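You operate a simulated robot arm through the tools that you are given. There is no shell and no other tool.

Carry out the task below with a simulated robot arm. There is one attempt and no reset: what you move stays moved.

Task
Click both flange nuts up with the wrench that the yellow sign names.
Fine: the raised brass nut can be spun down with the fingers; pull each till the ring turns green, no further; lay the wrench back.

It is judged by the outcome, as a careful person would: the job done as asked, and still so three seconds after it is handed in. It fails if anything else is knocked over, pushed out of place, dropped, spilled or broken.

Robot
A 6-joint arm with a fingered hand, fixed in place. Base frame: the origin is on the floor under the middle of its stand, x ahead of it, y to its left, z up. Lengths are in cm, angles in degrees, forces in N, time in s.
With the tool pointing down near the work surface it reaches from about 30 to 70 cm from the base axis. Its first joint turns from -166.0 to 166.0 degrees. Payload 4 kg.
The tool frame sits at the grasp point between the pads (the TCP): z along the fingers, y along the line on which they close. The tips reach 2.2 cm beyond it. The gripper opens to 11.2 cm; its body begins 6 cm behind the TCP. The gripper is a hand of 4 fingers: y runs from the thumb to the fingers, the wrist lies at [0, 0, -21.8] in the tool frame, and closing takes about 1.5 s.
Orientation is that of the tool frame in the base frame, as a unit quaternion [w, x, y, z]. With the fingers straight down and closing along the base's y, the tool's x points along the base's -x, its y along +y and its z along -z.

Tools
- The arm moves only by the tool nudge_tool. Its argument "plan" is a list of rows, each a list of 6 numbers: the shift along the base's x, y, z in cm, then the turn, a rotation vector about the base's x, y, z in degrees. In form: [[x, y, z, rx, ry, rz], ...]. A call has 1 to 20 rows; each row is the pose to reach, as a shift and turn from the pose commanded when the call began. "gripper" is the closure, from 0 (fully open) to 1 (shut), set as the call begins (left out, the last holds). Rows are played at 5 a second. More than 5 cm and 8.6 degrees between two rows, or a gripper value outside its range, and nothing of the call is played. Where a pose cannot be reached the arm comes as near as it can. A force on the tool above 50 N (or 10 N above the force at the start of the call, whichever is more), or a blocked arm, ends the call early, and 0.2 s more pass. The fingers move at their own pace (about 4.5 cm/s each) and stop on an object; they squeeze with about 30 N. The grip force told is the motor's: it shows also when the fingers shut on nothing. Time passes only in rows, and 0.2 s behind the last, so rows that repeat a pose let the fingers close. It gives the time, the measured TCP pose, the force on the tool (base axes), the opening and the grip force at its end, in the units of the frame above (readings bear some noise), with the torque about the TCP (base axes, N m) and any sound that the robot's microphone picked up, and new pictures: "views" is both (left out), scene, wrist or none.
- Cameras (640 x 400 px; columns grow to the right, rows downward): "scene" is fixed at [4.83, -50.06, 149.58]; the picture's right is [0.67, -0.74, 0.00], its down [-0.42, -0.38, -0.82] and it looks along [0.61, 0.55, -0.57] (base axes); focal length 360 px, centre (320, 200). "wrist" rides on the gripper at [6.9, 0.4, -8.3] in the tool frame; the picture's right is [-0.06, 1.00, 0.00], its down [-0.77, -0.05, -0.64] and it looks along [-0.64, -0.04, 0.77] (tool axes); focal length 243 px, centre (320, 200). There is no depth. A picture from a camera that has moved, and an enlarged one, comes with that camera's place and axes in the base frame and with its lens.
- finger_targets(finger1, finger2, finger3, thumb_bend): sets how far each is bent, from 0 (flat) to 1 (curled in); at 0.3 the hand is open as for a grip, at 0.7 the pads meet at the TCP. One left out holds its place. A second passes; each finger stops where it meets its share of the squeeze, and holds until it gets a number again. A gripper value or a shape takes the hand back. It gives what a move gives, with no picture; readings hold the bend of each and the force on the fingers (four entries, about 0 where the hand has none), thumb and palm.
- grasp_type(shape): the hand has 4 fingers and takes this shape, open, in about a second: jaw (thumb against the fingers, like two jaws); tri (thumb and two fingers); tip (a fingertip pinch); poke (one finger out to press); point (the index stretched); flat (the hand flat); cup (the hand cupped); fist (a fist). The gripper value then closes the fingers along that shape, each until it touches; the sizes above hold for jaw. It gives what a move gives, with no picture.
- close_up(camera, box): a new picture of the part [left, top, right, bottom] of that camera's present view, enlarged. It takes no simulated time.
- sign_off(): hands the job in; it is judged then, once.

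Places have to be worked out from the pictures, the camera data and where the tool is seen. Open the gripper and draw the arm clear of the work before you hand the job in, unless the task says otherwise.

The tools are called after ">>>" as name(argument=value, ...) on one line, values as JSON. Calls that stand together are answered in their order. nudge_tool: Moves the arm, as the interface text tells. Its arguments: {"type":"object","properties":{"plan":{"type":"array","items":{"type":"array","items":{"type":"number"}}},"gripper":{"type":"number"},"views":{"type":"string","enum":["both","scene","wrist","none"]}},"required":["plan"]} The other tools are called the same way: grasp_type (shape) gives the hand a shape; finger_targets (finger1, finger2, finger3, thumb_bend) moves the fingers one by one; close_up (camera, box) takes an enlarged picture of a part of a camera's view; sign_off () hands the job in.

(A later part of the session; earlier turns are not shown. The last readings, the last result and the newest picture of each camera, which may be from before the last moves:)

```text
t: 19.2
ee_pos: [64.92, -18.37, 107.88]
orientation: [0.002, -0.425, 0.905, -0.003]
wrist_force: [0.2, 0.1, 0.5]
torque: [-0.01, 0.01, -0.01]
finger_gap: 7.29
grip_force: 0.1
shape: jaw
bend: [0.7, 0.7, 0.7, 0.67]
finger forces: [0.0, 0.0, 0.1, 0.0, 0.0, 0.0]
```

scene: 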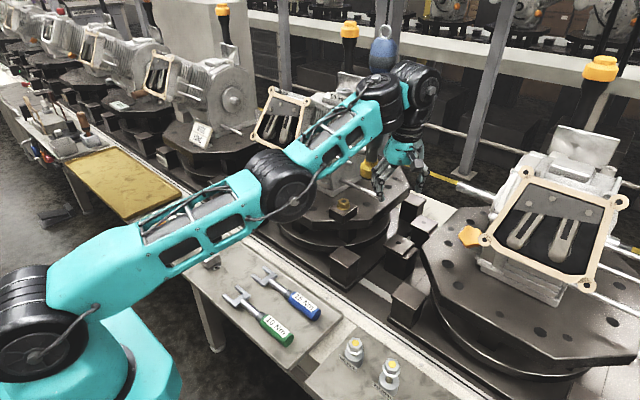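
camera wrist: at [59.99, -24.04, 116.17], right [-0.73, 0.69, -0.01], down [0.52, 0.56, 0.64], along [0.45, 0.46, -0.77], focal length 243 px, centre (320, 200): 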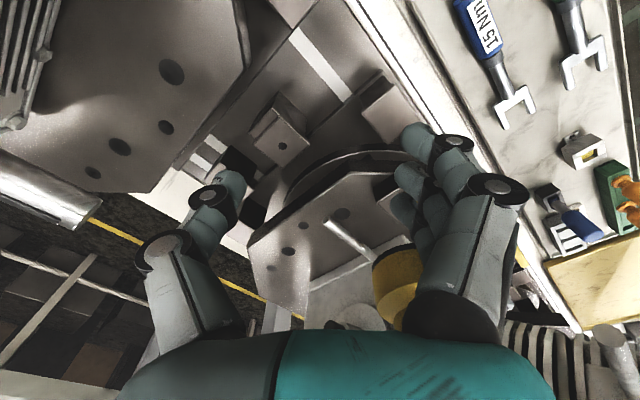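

The force is gone. The arm went nearly straight because the reach at z≈120 is short, and it then folded elbow-low, which isn't usable near the rods. I go back up to straighten the arm, then rise and retract to bring the elbow up again, one step at a time.

>>> nudge_tool(plan=[[0, 0, 3, 0, 0, 0], [0, 0, 6, 0, 0, 0], [0, 0, 9, 0, 0, 0], [0, 0, 12, 0, 0, 0]], views="scene")

```text
t: 20.2
ee_pos: [60.45, -18.37, 117.99]
orientation: [0.002, -0.426, 0.905, -0.003]
wrist_force: [0.1, -0.1, -0.3]
torque: [-0.04, 0.07, 0.01]
finger_gap: 7.28
grip_force: 0.1
shape: jaw
bend: [0.7, 0.7, 0.7, 0.67]
finger forces: [0.0, 0.0, 0.0, 0.0, 0.0, 0.0]
out of reach, approached as far as the arm can: row 1, 2, 3, 4
```

scene: 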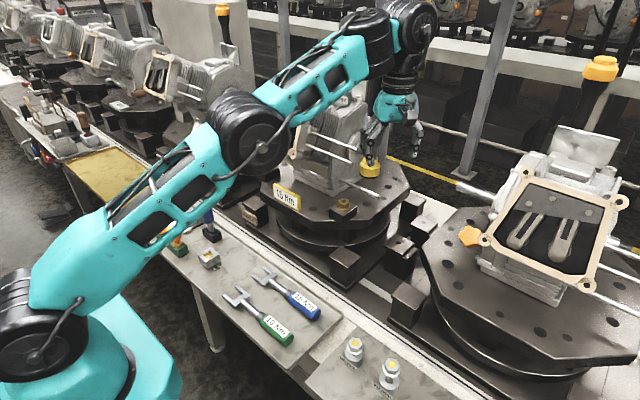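

The arm isn't flipped, just fully stretched: at this height the reach ends near x 60–65. So I won't put the hand upright over the brass nut. I retract to about (44, -12, 112) and turn the wrist back to the nominal heading, to work the nut from the robot side with a tilted hand under the rods.

>>> nudge_tool(plan=[[-3, 0, 0, 0, 0, 0], [-6, 0, 0, 0, 0, 0], [-9, 0, 0, 0, 0, 0], [-12, 0, 0, 0, 0, 0], [-16, 0, 0, 0, 0, 0], [-16, 1, 0, 0, 0, -8], [-16, 2, 0, 0, 0, -16], [-16, 3, 0, 0, 0, -24], [-16, 4, -1.5, 0, 0, -32], [-16, 5, -3, 0, 0, -40], [-16, 6, -4.5, 0, 0, -48], [-16, 6.4, -6, 0, 0, -50], [-16, 6.4, -6, 0, 0, -50]])

```text
t: 23.0
ee_pos: [44.58, -12.33, 111.92]
orientation: [0.001, -0.002, 1.0, -0.005]
wrist_force: [-0.5, -0.5, -0.3]
torque: [0.0, 0.04, 0.03]
finger_gap: 7.29
grip_force: 0.1
shape: jaw
bend: [0.7, 0.7, 0.7, 0.67]
finger forces: [0.1, 0.0, 0.0, 0.1, 0.0, 0.0]
camera wrist: at [37.75, -11.81, 120.24], right [0.06, 1.0, -0.01], down [0.76, -0.04, 0.64], along [0.64, -0.04, -0.77], focal length 243 px, centre (320, 200)
```

scene: 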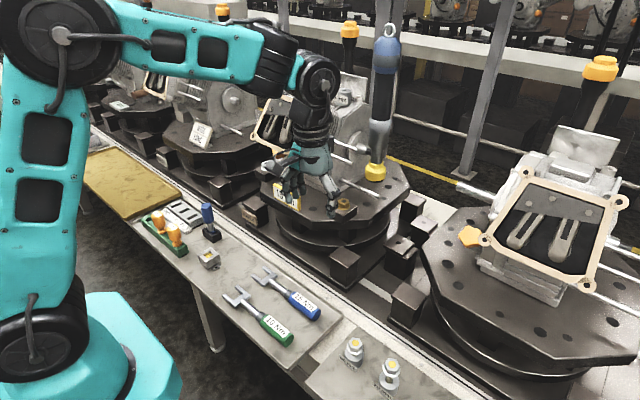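
wrist: 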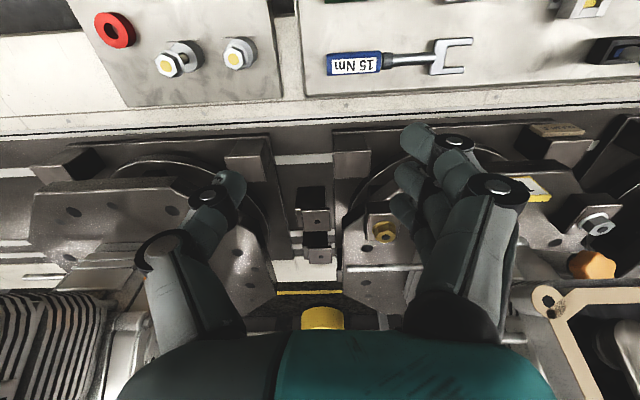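

The elbow is up again and the scene looks undisturbed. Now I tilt the hand 55° toward the nut, fingers pointing outward and down, while moving to about (52, -6, 101), short of the block and below the rods.

>>> nudge_tool(plan=[[1, 1, -1.5, 0, -8, 0], [2, 2, -3, 0, -16, 0], [3, 3, -4.5, 0, -24, 0], [4, 4, -6, 0, -32, 0], [5, 5, -8, 0, -40, 0], [6, 6, -9.5, 0, -48, 0], [7.4, 6.3, -11, 0, -55, 0], [7.4, 6.3, -11, 0, -55, 0]], gripper=0)

```text
t: 24.8
ee_pos: [51.99, -5.93, 100.84]
orientation: [0.463, -0.001, 0.887, -0.005]
wrist_force: [0.0, -1.0, -0.1]
torque: [0.01, 0.0, 0.0]
finger_gap: 11.17
grip_force: 0.2
shape: jaw
bend: [0.3, 0.3, 0.3, 0.3]
finger forces: [0.0, 0.1, 0.0, 0.0, 0.1, 0.0]
camera wrist: at [41.22, -5.57, 99.88], right [0.04, 1.0, 0.04], down [-0.09, -0.04, 1.0], along [1.0, -0.04, 0.09], focal length 243 px, centre (320, 200)
```

scene: 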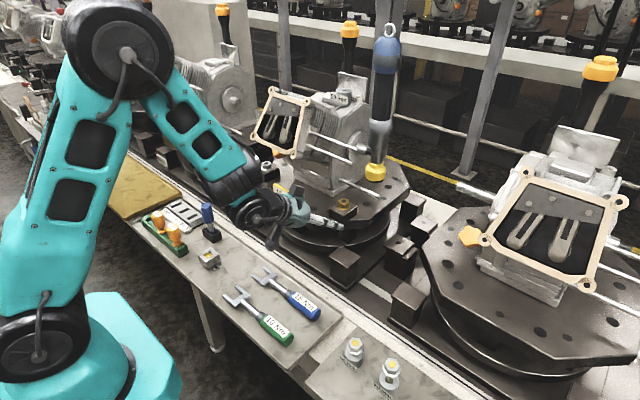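
wrist: 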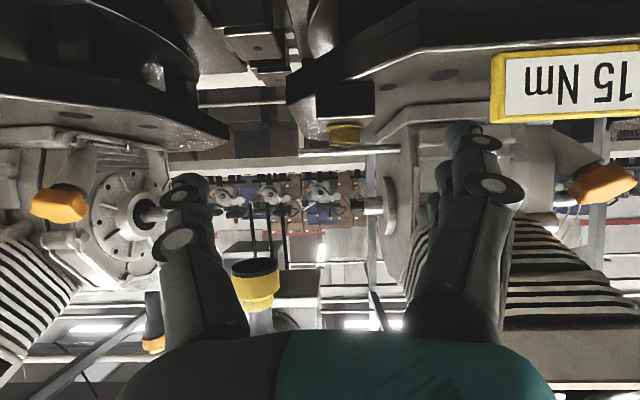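

The tilt is reached cleanly. The sign stands at x≈60, y from about 6.7 to 16, which I must keep clear of. I bend only the thumb to 0.55 and see where its tip lies, for stroking the nut round.

>>> finger_targets(thumb_bend=0.55, finger1=0.3, finger2=0.3, finger3=0.3)

>>> close_up(camera="wrist", box=[120, 80, 520, 330])

>>> close_up(camera="scene", box=[230, 160, 390, 270])

```text
t: 25.8
ee_pos: [52.03, -6.0, 100.78]
orientation: [0.463, -0.001, 0.886, -0.005]
wrist_force: [0.7, -0.3, 0.6]
torque: [0.02, -0.03, 0.0]
finger_gap: 7.9
grip_force: 0.1
shape: fingers
bend: [0.3, 0.3, 0.3, 0.55]
finger forces: [0.0, 0.0, 0.0, 0.0, 0.0, 0.0]
```

```text
1.60 times, centred on (320, 205) of wrist
camera zoom: at [41.22, -5.58, 99.91], right [0.04, 1.0, 0.04], down [-0.09, -0.04, 1.0], along [1.0, -0.04, 0.09], focal length 388 px, centre (320, 192)
```

zoom: 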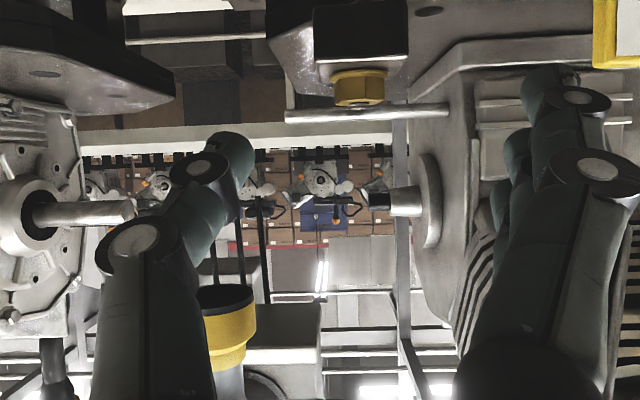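

```text
3.64 times, centred on (310, 215) of scene
camera zoom: at [4.83, -50.06, 149.58], right [0.67, -0.74, 0.0], down [-0.42, -0.38, -0.82], along [0.61, 0.55, -0.57], focal length 1308 px, centre (356, 146)
```

zoom: 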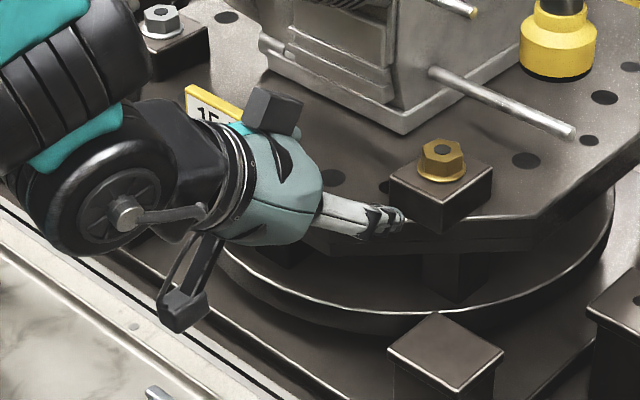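

The thumb tip sits about (+2.5, -3.0, -1.1) from the TCP in this tilted pose. I bring the thumb tip alongside the nut on its -y side, about 1.5 cm off the hex, and check it in the pictures before touching.

>>> nudge_tool(plan=[[2.5, 0.3, -0.5, 0, 0, 0], [5, 0.6, -1, 0, 0, 0], [7.5, 1, -1.8, 0, 0, 0], [10.5, 1.3, -2.6, 0, 0, 0], [10.5, 1.3, -2.8, 0, 0, 0]])

>>> close_up(camera="scene", box=[280, 165, 400, 240])

>>> close_up(camera="wrist", box=[160, 60, 480, 260])

```text
t: 27.0
ee_pos: [62.55, -4.71, 98.03]
orientation: [0.462, -0.002, 0.887, -0.005]
wrist_force: [0.0, -0.4, 1.4]
torque: [-0.01, -0.01, 0.01]
finger_gap: 7.88
grip_force: 0.0
shape: fingers
bend: [0.3, 0.3, 0.3, 0.55]
finger forces: [0.0, 0.0, 0.0, 0.0, 0.0, 0.0]
camera wrist: at [51.83, -4.25, 97.13], right [0.04, 1.0, 0.04], down [-0.09, -0.04, 1.0], along [1.0, -0.04, 0.09], focal length 243 px, centre (320, 200)
```

scene: 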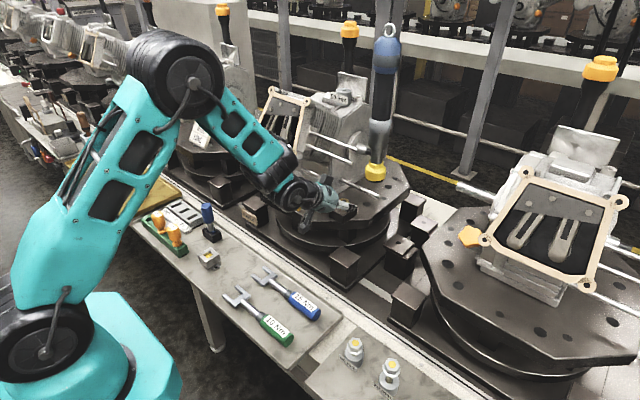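
wrist: 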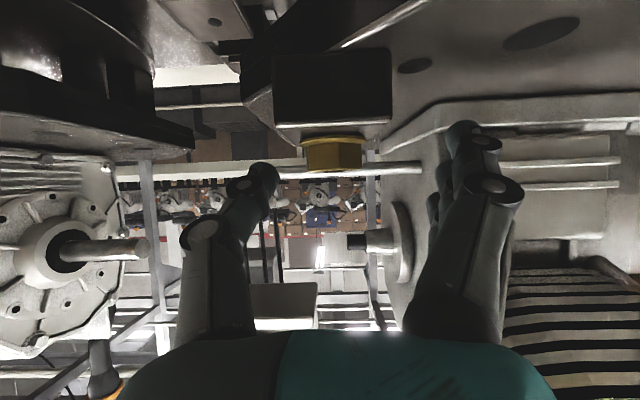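

```text
5.33 times, centred on (340, 202) of scene
camera zoom: at [4.83, -50.06, 149.58], right [0.67, -0.74, 0.0], down [-0.42, -0.38, -0.82], along [0.61, 0.55, -0.57], focal length 1918 px, centre (213, 187)
```

zoom: 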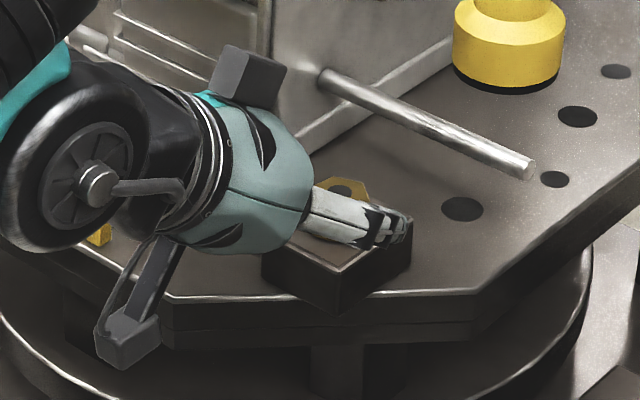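

```text
2.00 times, centred on (320, 160) of wrist
camera zoom: at [51.83, -4.25, 97.13], right [0.04, 1.0, 0.04], down [-0.09, -0.04, 1.0], along [1.0, -0.04, 0.09], focal length 485 px, centre (320, 280)
```

zoom: 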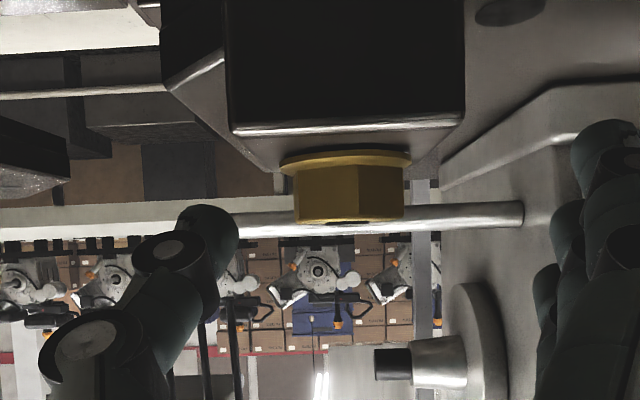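

The level view shows the nut clearly, about 2–3 mm proud, with the thumb tip ~0.6 cm too high and 1.5 cm to its -y side. I lower it, press lightly in +y against the hex, and stroke toward -x, which turns the nut clockwise seen from above.

>>> nudge_tool(plan=[[1.0, 0, -0.5, 0, 0, 0], [1.0, 0.8, -0.5, 0, 0, 0], [1.0, 1.5, -0.5, 0, 0, 0], [0.2, 1.7, -0.5, 0, 0, 0], [-0.6, 1.7, -0.5, 0, 0, 0], [-1.4, 1.8, -0.5, 0, 0, 0], [-2.2, 1.8, -0.5, 0, 0, 0], [-3.0, 1.8, -0.5, 0, 0, 0], [-3.0, 0.3, -0.5, 0, 0, 0], [-3.0, 0, -0.5, 0, 0, 0]], views="wrist")

>>> close_up(camera="wrist", box=[240, 100, 440, 225])

```text
t: 29.2
ee_pos: [59.81, -4.76, 97.48]
orientation: [0.463, -0.001, 0.887, -0.005]
wrist_force: [0.3, -0.6, -0.3]
torque: [0.0, -0.01, 0.02]
finger_gap: 7.87
grip_force: 0.1
shape: fingers
bend: [0.3, 0.3, 0.3, 0.55]
finger forces: [0.1, 0.0, 0.0, 0.0, 0.1, 0.0]
camera wrist: at [48.98, -4.3, 96.56], right [0.04, 1.0, 0.04], down [-0.09, -0.04, 1.0], along [1.0, -0.04, 0.09], focal length 243 px, centre (320, 200)
```

wrist: 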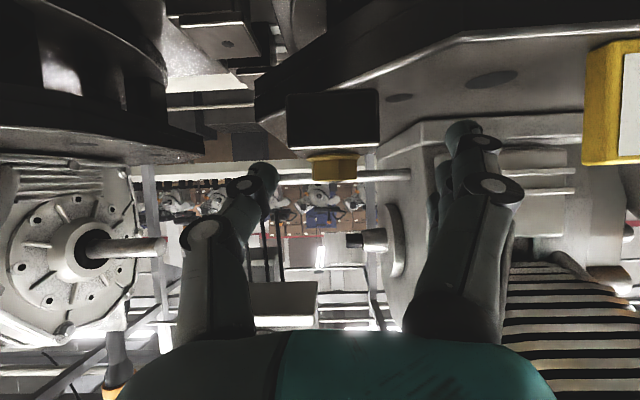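

```text
3.20 times, centred on (340, 162) of wrist
camera zoom: at [48.98, -4.3, 96.56], right [0.04, 1.0, 0.04], down [-0.09, -0.04, 1.0], along [1.0, -0.04, 0.09], focal length 776 px, centre (256, 320)
```

zoom: 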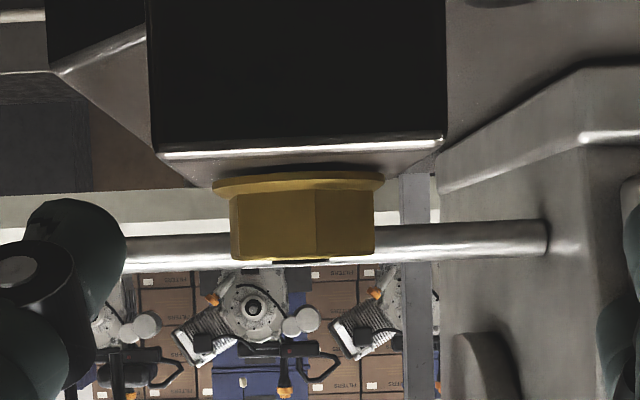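

The nut doesn't appear to have turned, so that stroke barely touched it. I go back beside the nut and press in +y step by step while reading the force.

>>> nudge_tool(plan=[[1.8, 0, 0, 0, 0, 0], [3.6, 0, 0, 0, 0, 0], [3.6, 1.2, 0, 0, 0, 0], [3.6, 2.0, 0, 0, 0, 0], [3.6, 2.4, 0, 0, 0, 0]], views="wrist")

>>> close_up(camera="wrist", box=[220, 100, 420, 225])

>>> close_up(camera="scene", box=[300, 170, 380, 220])

```text
t: 30.4
ee_pos: [63.24, -2.18, 97.57]
orientation: [0.462, 0.0, 0.887, -0.006]
wrist_force: [-1.3, -7.5, -0.7]
torque: [-0.1, 0.0, -0.16]
finger_gap: 8.64
grip_force: 3.6
shape: fingers
bend: [0.3, 0.3, 0.3, 0.52]
finger forces: [0.0, 0.0, 0.0, 0.0, 6.4, 0.0]
camera wrist: at [52.51, -1.78, 96.72], right [0.04, 1.0, 0.04], down [-0.09, -0.04, 1.0], along [1.0, -0.04, 0.09], focal length 243 px, centre (320, 200)
```

wrist: 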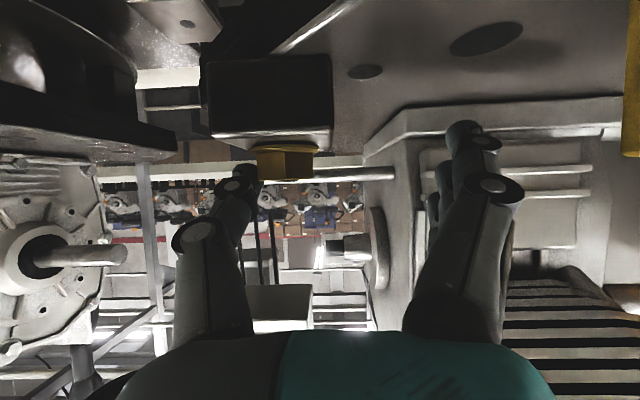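

```text
3.20 times, centred on (320, 162) of wrist
camera zoom: at [52.51, -1.78, 96.72], right [0.04, 1.0, 0.04], down [-0.09, -0.04, 1.0], along [1.0, -0.04, 0.09], focal length 776 px, centre (320, 320)
```

zoom: 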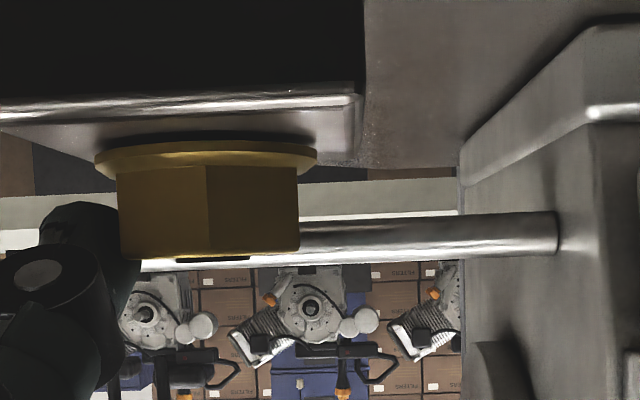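

```text
8.00 times, centred on (340, 195) of scene
camera zoom: at [4.83, -50.06, 149.58], right [0.67, -0.74, 0.0], down [-0.42, -0.38, -0.82], along [0.61, 0.55, -0.57], focal length 2878 px, centre (160, 240)
```

zoom: 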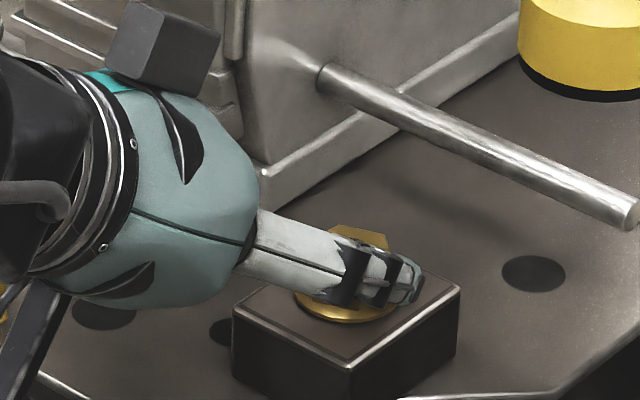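

The thumb now presses on the hex with about 6 N and yields gently. I pull toward -x by 3.5 cm while holding that press.

>>> nudge_tool(plan=[[-0.5, 0.1, 0, 0, 0, 0], [-1.0, 0.1, 0, 0, 0, 0], [-1.5, 0.1, 0, 0, 0, 0], [-2.0, 0.1, 0, 0, 0, 0], [-2.5, 0.1, 0, 0, 0, 0], [-3.0, 0.1, 0, 0, 0, 0], [-3.5, 0.1, 0, 0, 0, 0]], views="wrist")

>>> close_up(camera="wrist", box=[220, 100, 420, 225])

```text
t: 32.0
ee_pos: [59.7, -2.13, 97.67]
orientation: [0.463, -0.001, 0.886, -0.005]
wrist_force: [-0.5, -0.3, 0.0]
torque: [0.0, 0.03, 0.04]
finger_gap: 7.9
grip_force: 0.0
shape: fingers
bend: [0.3, 0.3, 0.3, 0.55]
finger forces: [0.0, 0.1, 0.0, 0.0, 0.1, 0.0]
camera wrist: at [49.0, -1.66, 96.68], right [0.04, 1.0, 0.04], down [-0.09, -0.04, 1.0], along [1.0, -0.04, 0.09], focal length 243 px, centre (320, 200)
```

wrist: 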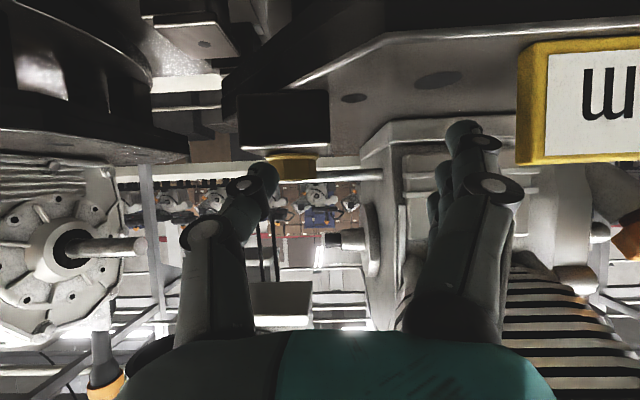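

```text
3.20 times, centred on (320, 162) of wrist
camera zoom: at [49.0, -1.66, 96.68], right [0.04, 1.0, 0.04], down [-0.09, -0.04, 1.0], along [1.0, -0.04, 0.09], focal length 776 px, centre (320, 320)
```

zoom: 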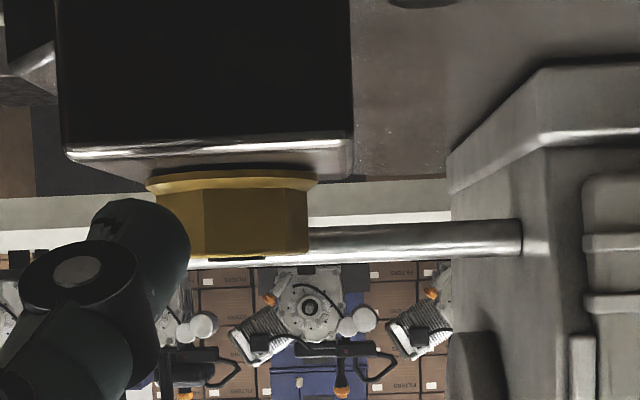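

The hex faces have shifted by about 30° clockwise, so the stroking works. I do two stronger stroke cycles in one call: off, forward, press, pull.

>>> nudge_tool(plan=[[0, -1.6, 0, 0, 0, 0], [1.7, -1.6, 0, 0, 0, 0], [3.4, -1.6, 0, 0, 0, 0], [3.4, 0, 0, 0, 0, 0], [3.1, 0.4, 0, 0, 0, 0], [2.2, 0.4, 0, 0, 0, 0], [1.3, 0.4, 0, 0, 0, 0], [0.4, 0.4, 0, 0, 0, 0], [-0.4, 0.4, 0, 0, 0, 0], [-0.4, -1.6, 0, 0, 0, 0], [1.7, -1.6, 0, 0, 0, 0], [3.4, -1.6, 0, 0, 0, 0], [3.4, 0, 0, 0, 0, 0], [3.1, 0.4, 0, 0, 0, 0], [2.2, 0.4, 0, 0, 0, 0], [1.3, 0.4, 0, 0, 0, 0], [0.4, 0.4, 0, 0, 0, 0], [-0.4, 0.4, 0, 0, 0, 0], [-0.4, 0, 0, 0, 0, 0]], views="wrist")

>>> close_up(camera="wrist", box=[220, 100, 420, 225])

>>> close_up(camera="scene", box=[310, 180, 374, 220])

```text
t: 36.0
ee_pos: [59.44, -2.22, 97.5]
orientation: [0.462, -0.001, 0.887, -0.005]
wrist_force: [-0.3, 0.5, 0.3]
torque: [-0.01, 0.03, -0.04]
finger_gap: 7.9
grip_force: 0.1
shape: fingers
bend: [0.3, 0.3, 0.3, 0.55]
finger forces: [0.0, 0.0, 0.0, 0.0, 0.0, 0.0]
camera wrist: at [48.73, -1.78, 96.61], right [0.04, 1.0, 0.04], down [-0.09, -0.04, 1.0], along [1.0, -0.04, 0.09], focal length 243 px, centre (320, 200)
```

wrist: 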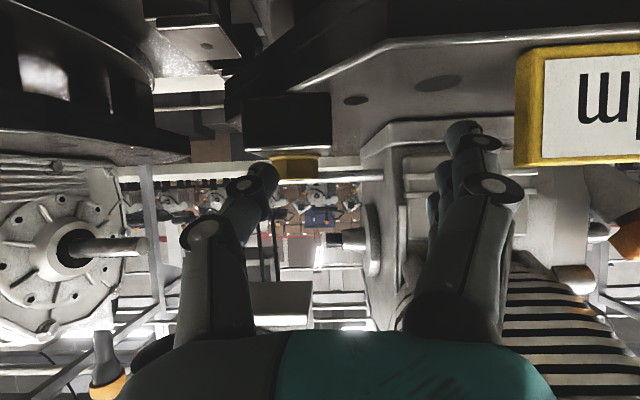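

```text
3.20 times, centred on (320, 162) of wrist
camera zoom: at [48.73, -1.78, 96.61], right [0.04, 1.0, 0.04], down [-0.09, -0.04, 1.0], along [1.0, -0.04, 0.09], focal length 776 px, centre (320, 320)
```

zoom: 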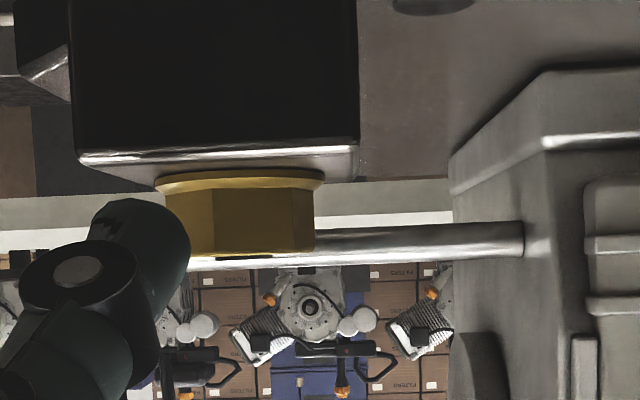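

```text
10.00 times, centred on (342, 200) of scene
camera zoom: at [4.83, -50.06, 149.58], right [0.67, -0.74, 0.0], down [-0.42, -0.38, -0.82], along [0.61, 0.55, -0.57], focal length 3597 px, centre (100, 200)
```

zoom: 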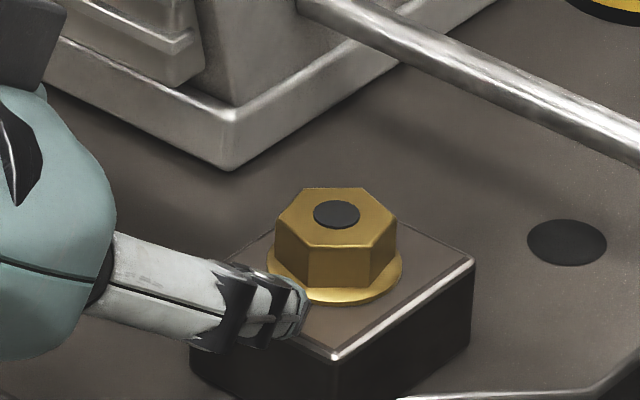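

The nut is turning. I zoom in tightly on the gap under the flange, so I can measure its height as it goes down.

>>> close_up(camera="wrist", box=[262, 140, 326, 180])

>>> close_up(camera="scene", box=[330, 190, 356, 216])

```text
10.00 times, centred on (294, 160) of wrist
camera zoom: at [48.73, -1.78, 96.61], right [0.04, 1.0, 0.04], down [-0.09, -0.04, 1.0], along [1.0, -0.04, 0.09], focal length 2426 px, centre (580, 600)
```

zoom: 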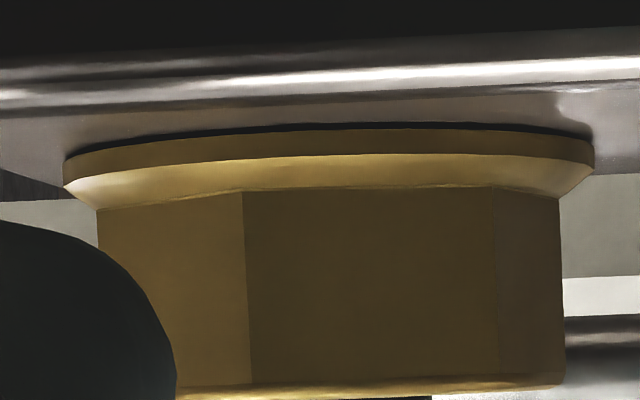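

```text
15.38 times, centred on (343, 203) of scene
camera zoom: at [4.83, -50.06, 149.58], right [0.67, -0.74, 0.0], down [-0.42, -0.38, -0.82], along [0.61, 0.55, -0.57], focal length 5534 px, centre (-34, 154)
```

zoom: 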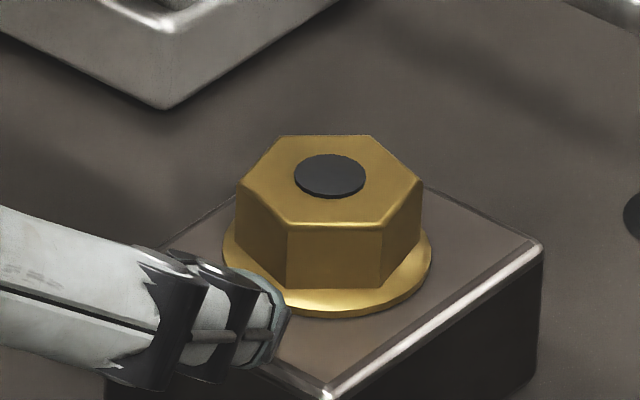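

The gap under the flange is down to roughly half a millimetre, so the nut is moving down. I repeat two more stroke cycles.

>>> nudge_tool(plan=[[0, -1.6, 0, 0, 0, 0], [2.1, -1.6, 0, 0, 0, 0], [3.8, -1.6, 0, 0, 0, 0], [3.8, 0, 0, 0, 0, 0], [3.5, 0.4, 0, 0, 0, 0], [2.6, 0.4, 0, 0, 0, 0], [1.7, 0.4, 0, 0, 0, 0], [0.8, 0.4, 0, 0, 0, 0], [0, 0.4, 0, 0, 0, 0], [0, -1.6, 0, 0, 0, 0], [2.1, -1.6, 0, 0, 0, 0], [3.8, -1.6, 0, 0, 0, 0], [3.8, 0, 0, 0, 0, 0], [3.5, 0.4, 0, 0, 0, 0], [2.6, 0.4, 0, 0, 0, 0], [1.7, 0.4, 0, 0, 0, 0], [0.8, 0.4, 0, 0, 0, 0], [0, 0.4, 0, 0, 0, 0], [0, 0, 0, 0, 0, 0]], views="none")

>>> close_up(camera="wrist", box=[262, 140, 326, 180])

>>> close_up(camera="scene", box=[330, 190, 356, 216])

```text
t: 40.0
ee_pos: [59.38, -2.08, 97.56]
orientation: [0.462, -0.001, 0.887, -0.005]
wrist_force: [0.1, -0.8, 0.4]
torque: [-0.02, 0.0, 0.02]
finger_gap: 7.87
grip_force: 0.0
shape: fingers
bend: [0.3, 0.3, 0.3, 0.55]
finger forces: [0.0, 0.1, 0.0, 0.2, 0.1, 0.1]
```

```text
10.00 times, centred on (294, 160) of wrist
camera zoom: at [48.62, -1.61, 96.7], right [0.04, 1.0, 0.04], down [-0.09, -0.04, 1.0], along [1.0, -0.04, 0.09], focal length 2426 px, centre (580, 600)
```

zoom: 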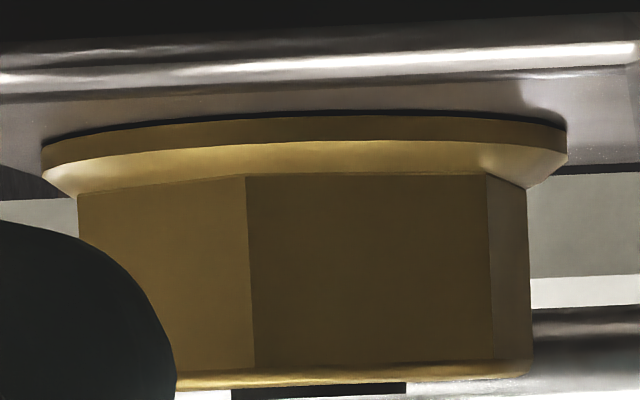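

```text
15.38 times, centred on (343, 203) of scene
camera zoom: at [4.83, -50.06, 149.58], right [0.67, -0.74, 0.0], down [-0.42, -0.38, -0.82], along [0.61, 0.55, -0.57], focal length 5534 px, centre (-34, 154)
```

zoom: 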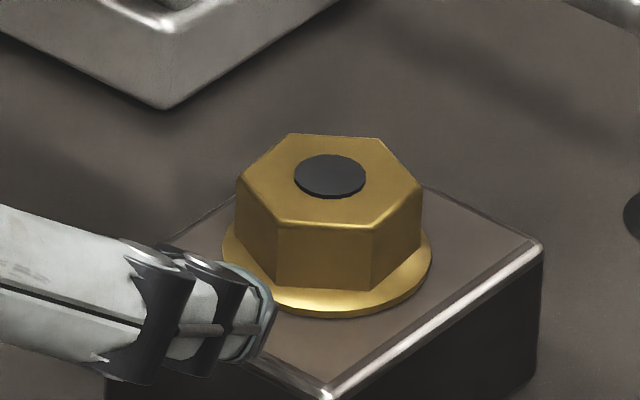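

The nut turned only about 7° that time and its height held, with the seam now as thin as the grey nut's. So it looks about seated. I do one firmer confirming stroke.

>>> nudge_tool(plan=[[0, -1.6, 0, 0, 0, 0], [2.1, -1.6, 0, 0, 0, 0], [3.9, -1.6, 0, 0, 0, 0], [3.9, 0, 0, 0, 0, 0], [3.7, 0.7, 0, 0, 0, 0], [2.9, 0.7, 0, 0, 0, 0], [2.1, 0.7, 0, 0, 0, 0], [1.3, 0.7, 0, 0, 0, 0], [0.5, 0.7, 0, 0, 0, 0], [0, 0.4, 0, 0, 0, 0], [0, 0, 0, 0, 0, 0]], views="none")

>>> close_up(camera="wrist", box=[262, 140, 326, 180])

>>> close_up(camera="scene", box=[330, 190, 356, 216])

```text
t: 42.4
ee_pos: [59.42, -2.18, 97.54]
orientation: [0.463, -0.002, 0.886, -0.004]
wrist_force: [0.3, 0.1, 0.0]
torque: [-0.03, 0.02, -0.01]
finger_gap: 7.89
grip_force: 0.0
shape: fingers
bend: [0.3, 0.3, 0.3, 0.55]
finger forces: [0.0, 0.0, 0.0, 0.0, 0.0, 0.1]
```

```text
10.00 times, centred on (294, 160) of wrist
camera zoom: at [48.67, -1.71, 96.62], right [0.04, 1.0, 0.04], down [-0.09, -0.04, 1.0], along [1.0, -0.04, 0.09], focal length 2426 px, centre (580, 600)
```

zoom: 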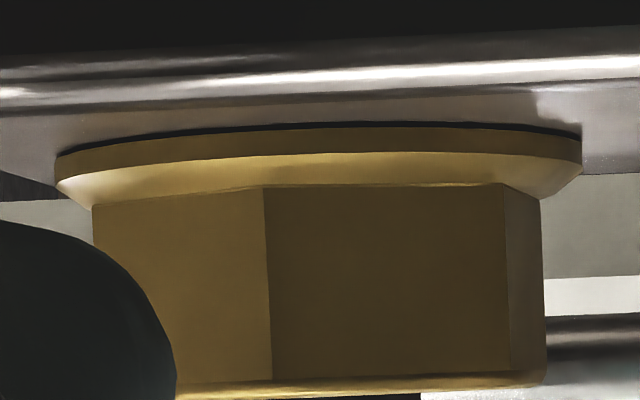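

```text
15.38 times, centred on (343, 203) of scene
camera zoom: at [4.83, -50.06, 149.58], right [0.67, -0.74, 0.0], down [-0.42, -0.38, -0.82], along [0.61, 0.55, -0.57], focal length 5534 px, centre (-34, 154)
```

zoom: 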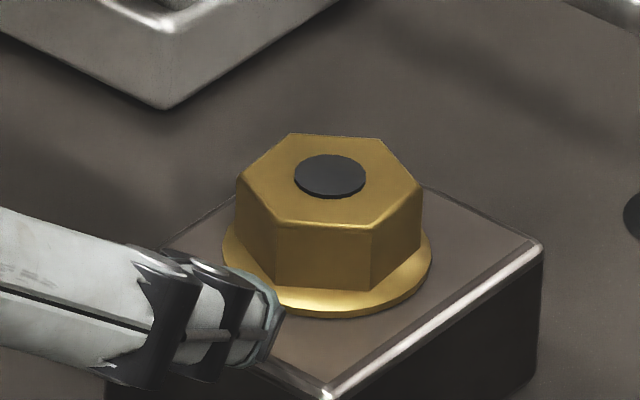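

A firmer stroke left the nut exactly as it was, so it is finger-seated; its vertices now lie at about 9° + 60°k. I back the hand out, open it, and come upright over the bench at about (44, -7, 104) to look at the blue wrench.

>>> nudge_tool(plan=[[0, -1.2, 0.3, 0, 0, 0], [-3, -2, 1, 0, 0, 0], [-6, -3, 2, 0, 0, 0], [-9, -4, 3, 0, 0, 0], [-11, -4.5, 4, 0, 8, 0], [-12.5, -5, 5, 0, 16, 0], [-13.5, -5, 6, 0, 24, 0], [-14.5, -5, 6.5, 0, 32, 0], [-15, -5, 6.5, 0, 40, 0], [-15.5, -5, 6.5, 0, 48, 0], [-15.5, -5, 6.5, 0, 55, 0], [-15.5, -5, 6.5, 0, 55, 0]], gripper=0)

```text
t: 45.0
ee_pos: [43.92, -7.22, 104.02]
orientation: [0.0, -0.003, 1.0, -0.005]
wrist_force: [0.6, 0.4, -0.5]
torque: [0.05, -0.02, -0.02]
finger_gap: 11.19
grip_force: 0.1
shape: jaw
bend: [0.3, 0.3, 0.3, 0.3]
finger forces: [0.0, 0.1, 0.0, 0.0, 0.0, 0.1]
camera wrist: at [36.96, -6.66, 112.31], right [0.06, 1.0, -0.01], down [0.77, -0.04, 0.64], along [0.64, -0.04, -0.77], focal length 243 px, centre (320, 200)
```

scene: 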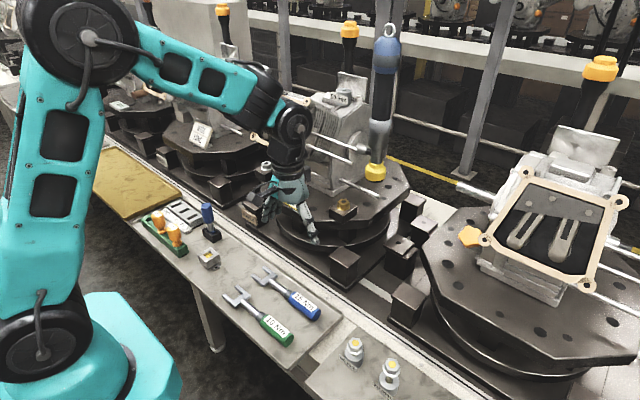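
wrist: 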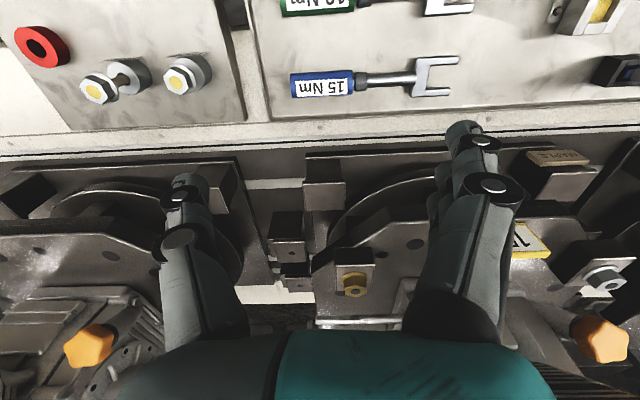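

All clear of the turntable. The dead zone rules out +90° here, so I turn the hand to -90° (fingers to +x, thumb to -x) to straddle the wrench handle, which lies along y.

>>> nudge_tool(plan=[[0, 0, 0, 0, 0, -7.5], [0, 0, 0, 0, 0, -15], [0, 0, 0, 0, 0, -22.5], [0, 0, 0, 0, 0, -30], [0, 0, 0, 0, 0, -37.5], [0, 0, 0, 0, 0, -45], [0, 0, 0, 0, 0, -52.5], [0.5, 0, -1, 0, 0, -60], [1, 0, -2, 0, 0, -67.5], [1.5, 0, -3, 0, 0, -75], [2, 0, -4, 0, 0, -82.5], [2.3, 0, -6, 0, 0, -90], [2.3, 0, -6, 0, 0, -90]])

>>> close_up(camera="wrist", box=[160, 60, 480, 260])

>>> close_up(camera="scene", box=[215, 240, 335, 340])

```text
t: 47.8
ee_pos: [45.97, -7.17, 98.04]
orientation: [-0.003, 0.705, 0.709, -0.004]
wrist_force: [-0.7, 0.1, 0.8]
torque: [0.03, 0.03, 0.0]
finger_gap: 11.19
grip_force: 0.0
shape: jaw
bend: [0.3, 0.3, 0.3, 0.3]
finger forces: [0.1, 0.1, 0.0, 0.0, 0.0, 0.0]
camera wrist: at [46.43, -0.34, 106.3], right [1.0, -0.06, -0.01], down [-0.04, -0.76, 0.64], along [-0.04, -0.64, -0.77], focal length 243 px, centre (320, 200)
```

scene: 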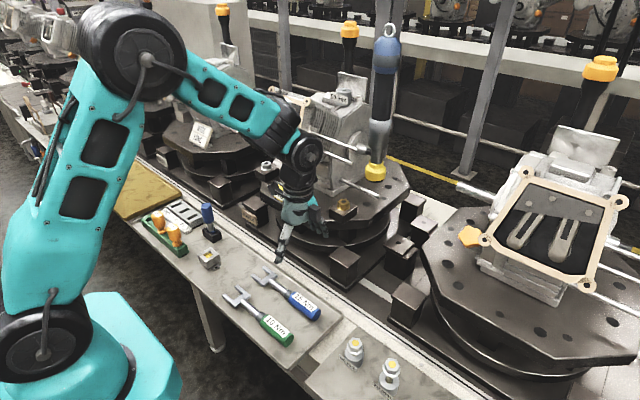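
wrist: 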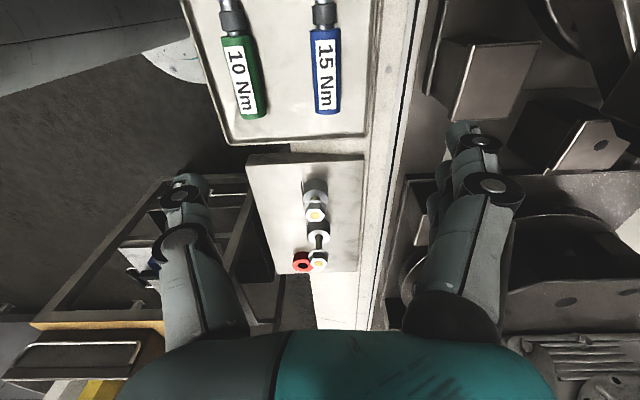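

```text
2.00 times, centred on (320, 160) of wrist
camera zoom: at [46.43, -0.34, 106.3], right [1.0, -0.06, -0.01], down [-0.04, -0.76, 0.64], along [-0.04, -0.64, -0.77], focal length 485 px, centre (320, 280)
```

zoom: 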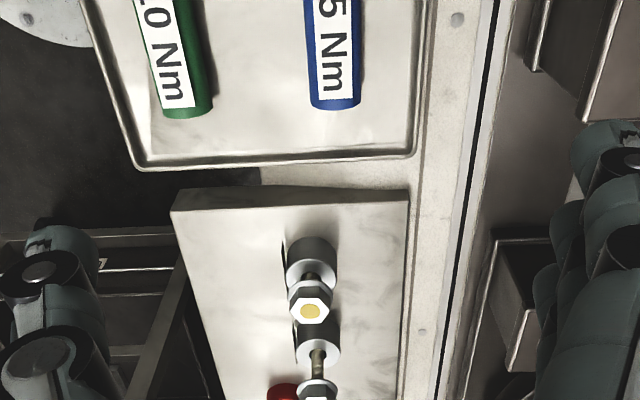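

```text
4.00 times, centred on (275, 290) of scene
camera zoom: at [4.83, -50.06, 149.58], right [0.67, -0.74, 0.0], down [-0.42, -0.38, -0.82], along [0.61, 0.55, -0.57], focal length 1439 px, centre (500, -160)
```

zoom: 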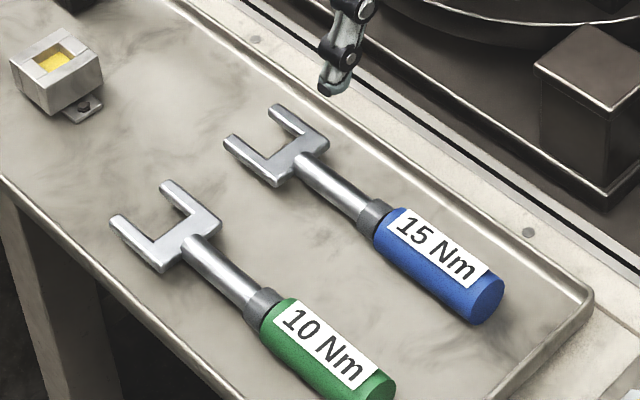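

The blue handle's axis is at x≈46.4, from y -3.0 to -11.0, at z≈75.7. I narrow the opening to about 5.6 cm so the thumb clears the green wrench, centre over the handle, and descend to z 80.

>>> nudge_tool(plan=[[0.4, 0.15, -4, 0, 0, 0], [0.4, 0.15, -8, 0, 0, 0], [0.4, 0.15, -12, 0, 0, 0], [0.4, 0.15, -15, 0, 0, 0], [0.4, 0.15, -18, 0, 0, 0], [0.4, 0.15, -18, 0, 0, 0]], gripper=0.5)

>>> close_up(camera="scene", box=[230, 230, 350, 340])

>>> close_up(camera="wrist", box=[160, 60, 480, 260])

```text
t: 49.2
ee_pos: [46.46, -6.8, 80.21]
orientation: [-0.002, 0.705, 0.71, -0.004]
wrist_force: [-0.5, 0.2, -0.6]
torque: [-0.01, -0.01, 0.01]
finger_gap: 5.67
grip_force: 0.1
shape: jaw
bend: [0.72, 0.72, 0.72, 0.7]
finger forces: [0.1, 0.0, 0.0, 0.1, 0.0, 0.0]
camera wrist: at [46.95, 0.15, 88.5], right [1.0, -0.06, -0.01], down [-0.04, -0.76, 0.64], along [-0.04, -0.64, -0.77], focal length 243 px, centre (320, 200)
```

scene: 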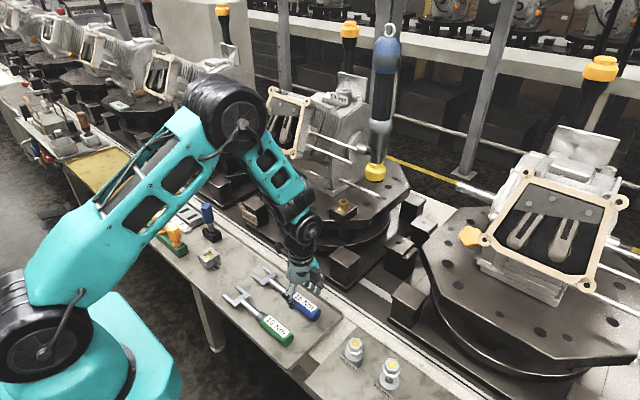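
wrist: 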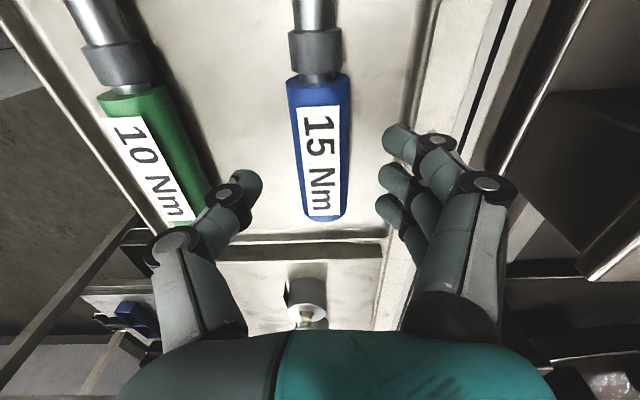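

```text
3.64 times, centred on (290, 285) of scene
camera zoom: at [4.83, -50.06, 149.58], right [0.67, -0.74, 0.0], down [-0.42, -0.38, -0.82], along [0.61, 0.55, -0.57], focal length 1308 px, centre (429, -109)
```

zoom: 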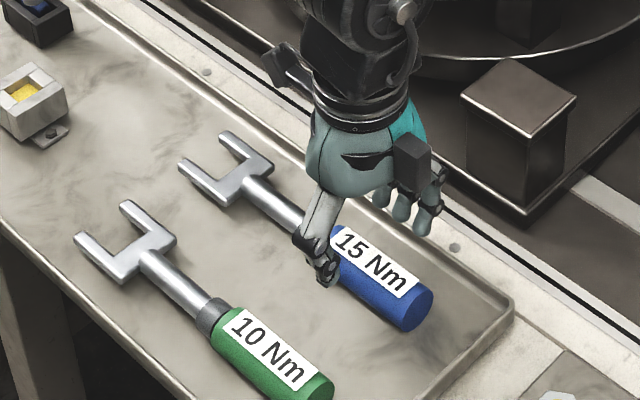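

```text
2.00 times, centred on (320, 160) of wrist
camera zoom: at [46.95, 0.15, 88.5], right [1.0, -0.06, -0.01], down [-0.04, -0.76, 0.64], along [-0.04, -0.64, -0.77], focal length 485 px, centre (320, 280)
```

zoom: 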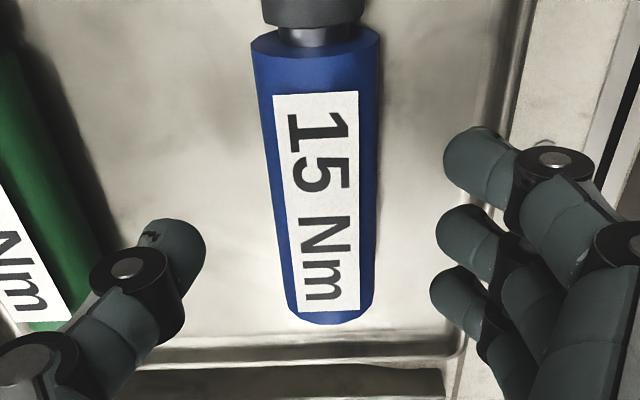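

The hand is centred over the handle with clearance on both sides. I lower to about z 76.6, so the fingertips stop just above the bench, and check the force.

>>> nudge_tool(plan=[[0, 0, -1.2, 0, 0, 0], [0, 0, -2.2, 0, 0, 0], [0, 0, -2.9, 0, 0, 0], [0, 0, -3.3, 0, 0, 0], [0, 0, -3.6, 0, 0, 0]])

>>> close_up(camera="scene", box=[250, 240, 340, 330])

```text
t: 50.4
ee_pos: [46.66, -6.85, 76.52]
orientation: [-0.003, 0.705, 0.709, -0.004]
wrist_force: [0.0, -0.6, -0.3]
torque: [0.0, 0.02, 0.01]
finger_gap: 5.65
grip_force: 0.0
shape: jaw
bend: [0.72, 0.72, 0.72, 0.7]
finger forces: [0.1, 0.0, 0.0, 0.0, 0.0, 0.1]
camera wrist: at [47.12, -0.02, 84.78], right [1.0, -0.06, -0.01], down [-0.04, -0.76, 0.64], along [-0.04, -0.64, -0.77], focal length 243 px, centre (320, 200)
```

scene: 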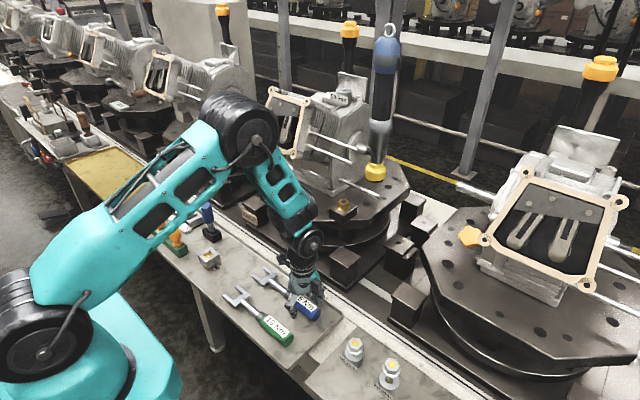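
wrist: 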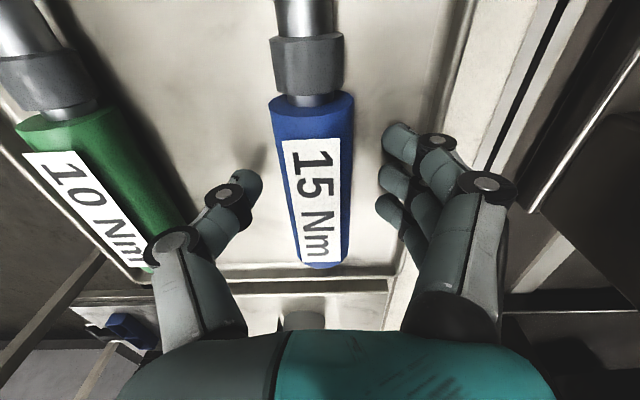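

```text
4.44 times, centred on (295, 285) of scene
camera zoom: at [4.83, -50.06, 149.58], right [0.67, -0.74, 0.0], down [-0.42, -0.38, -0.82], along [0.61, 0.55, -0.57], focal length 1599 px, centre (431, -178)
```

zoom: 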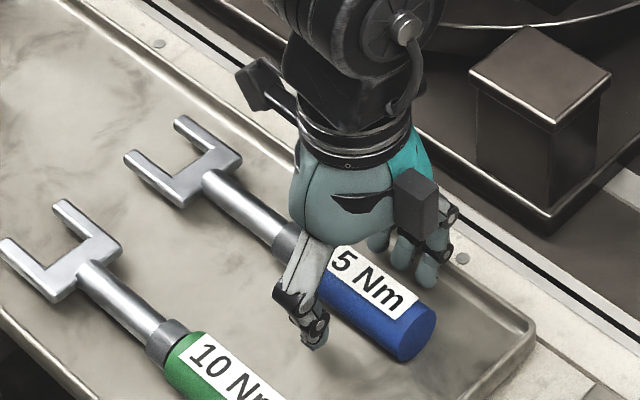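

No contact yet, and the handle lies well inside the pads. I close the hand on the handle.

>>> nudge_tool(plan=[[0, 0, 0, 0, 0, 0], [0, 0, 0, 0, 0, 0], [0, 0, 0, 0, 0, 0], [0, 0, 0, 0, 0, 0], [0, 0, 0, 0, 0, 0], [0, 0, 0, 0, 0, 0]], gripper=1.0)

>>> close_up(camera="scene", box=[250, 240, 340, 330])

```text
t: 51.8
ee_pos: [46.61, -6.9, 76.59]
orientation: [-0.002, 0.705, 0.709, -0.003]
wrist_force: [-0.1, -0.5, -0.9]
torque: [0.01, -0.03, -0.02]
finger_gap: 2.44
grip_force: 29.9
shape: jaw
bend: [0.73, 0.73, 0.73, 0.7]
finger forces: [9.0, 9.1, 9.2, 0.1, 26.9, 0.0]
camera wrist: at [47.12, -0.01, 84.79], right [1.0, -0.06, -0.01], down [-0.04, -0.76, 0.64], along [-0.04, -0.64, -0.77], focal length 243 px, centre (320, 200)
```

scene: 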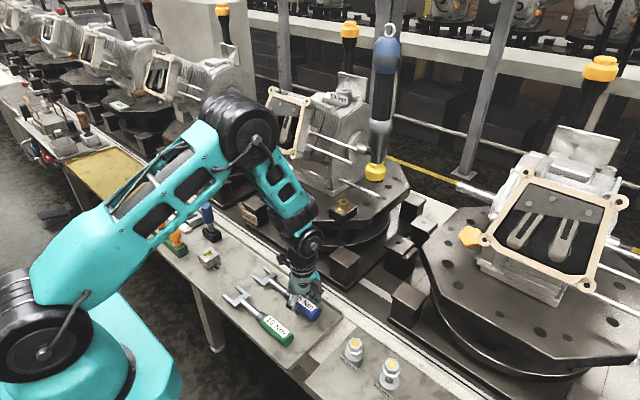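
wrist: 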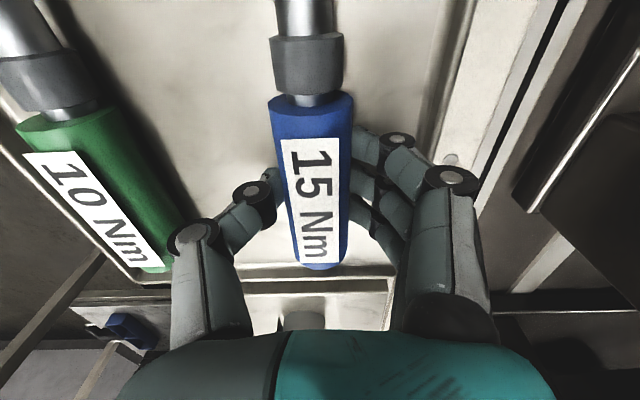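

```text
4.44 times, centred on (295, 285) of scene
camera zoom: at [4.83, -50.06, 149.58], right [0.67, -0.74, 0.0], down [-0.42, -0.38, -0.82], along [0.61, 0.55, -0.57], focal length 1599 px, centre (431, -178)
```

zoom: 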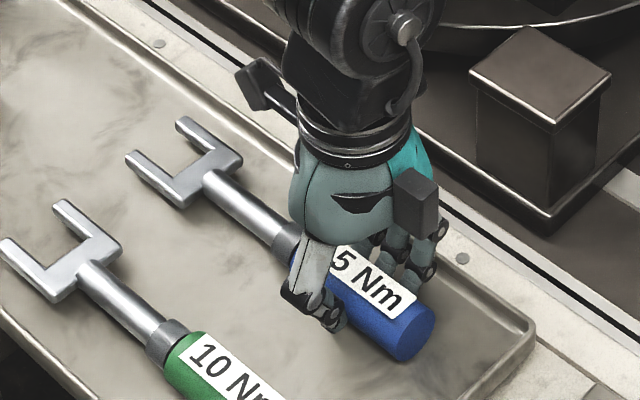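

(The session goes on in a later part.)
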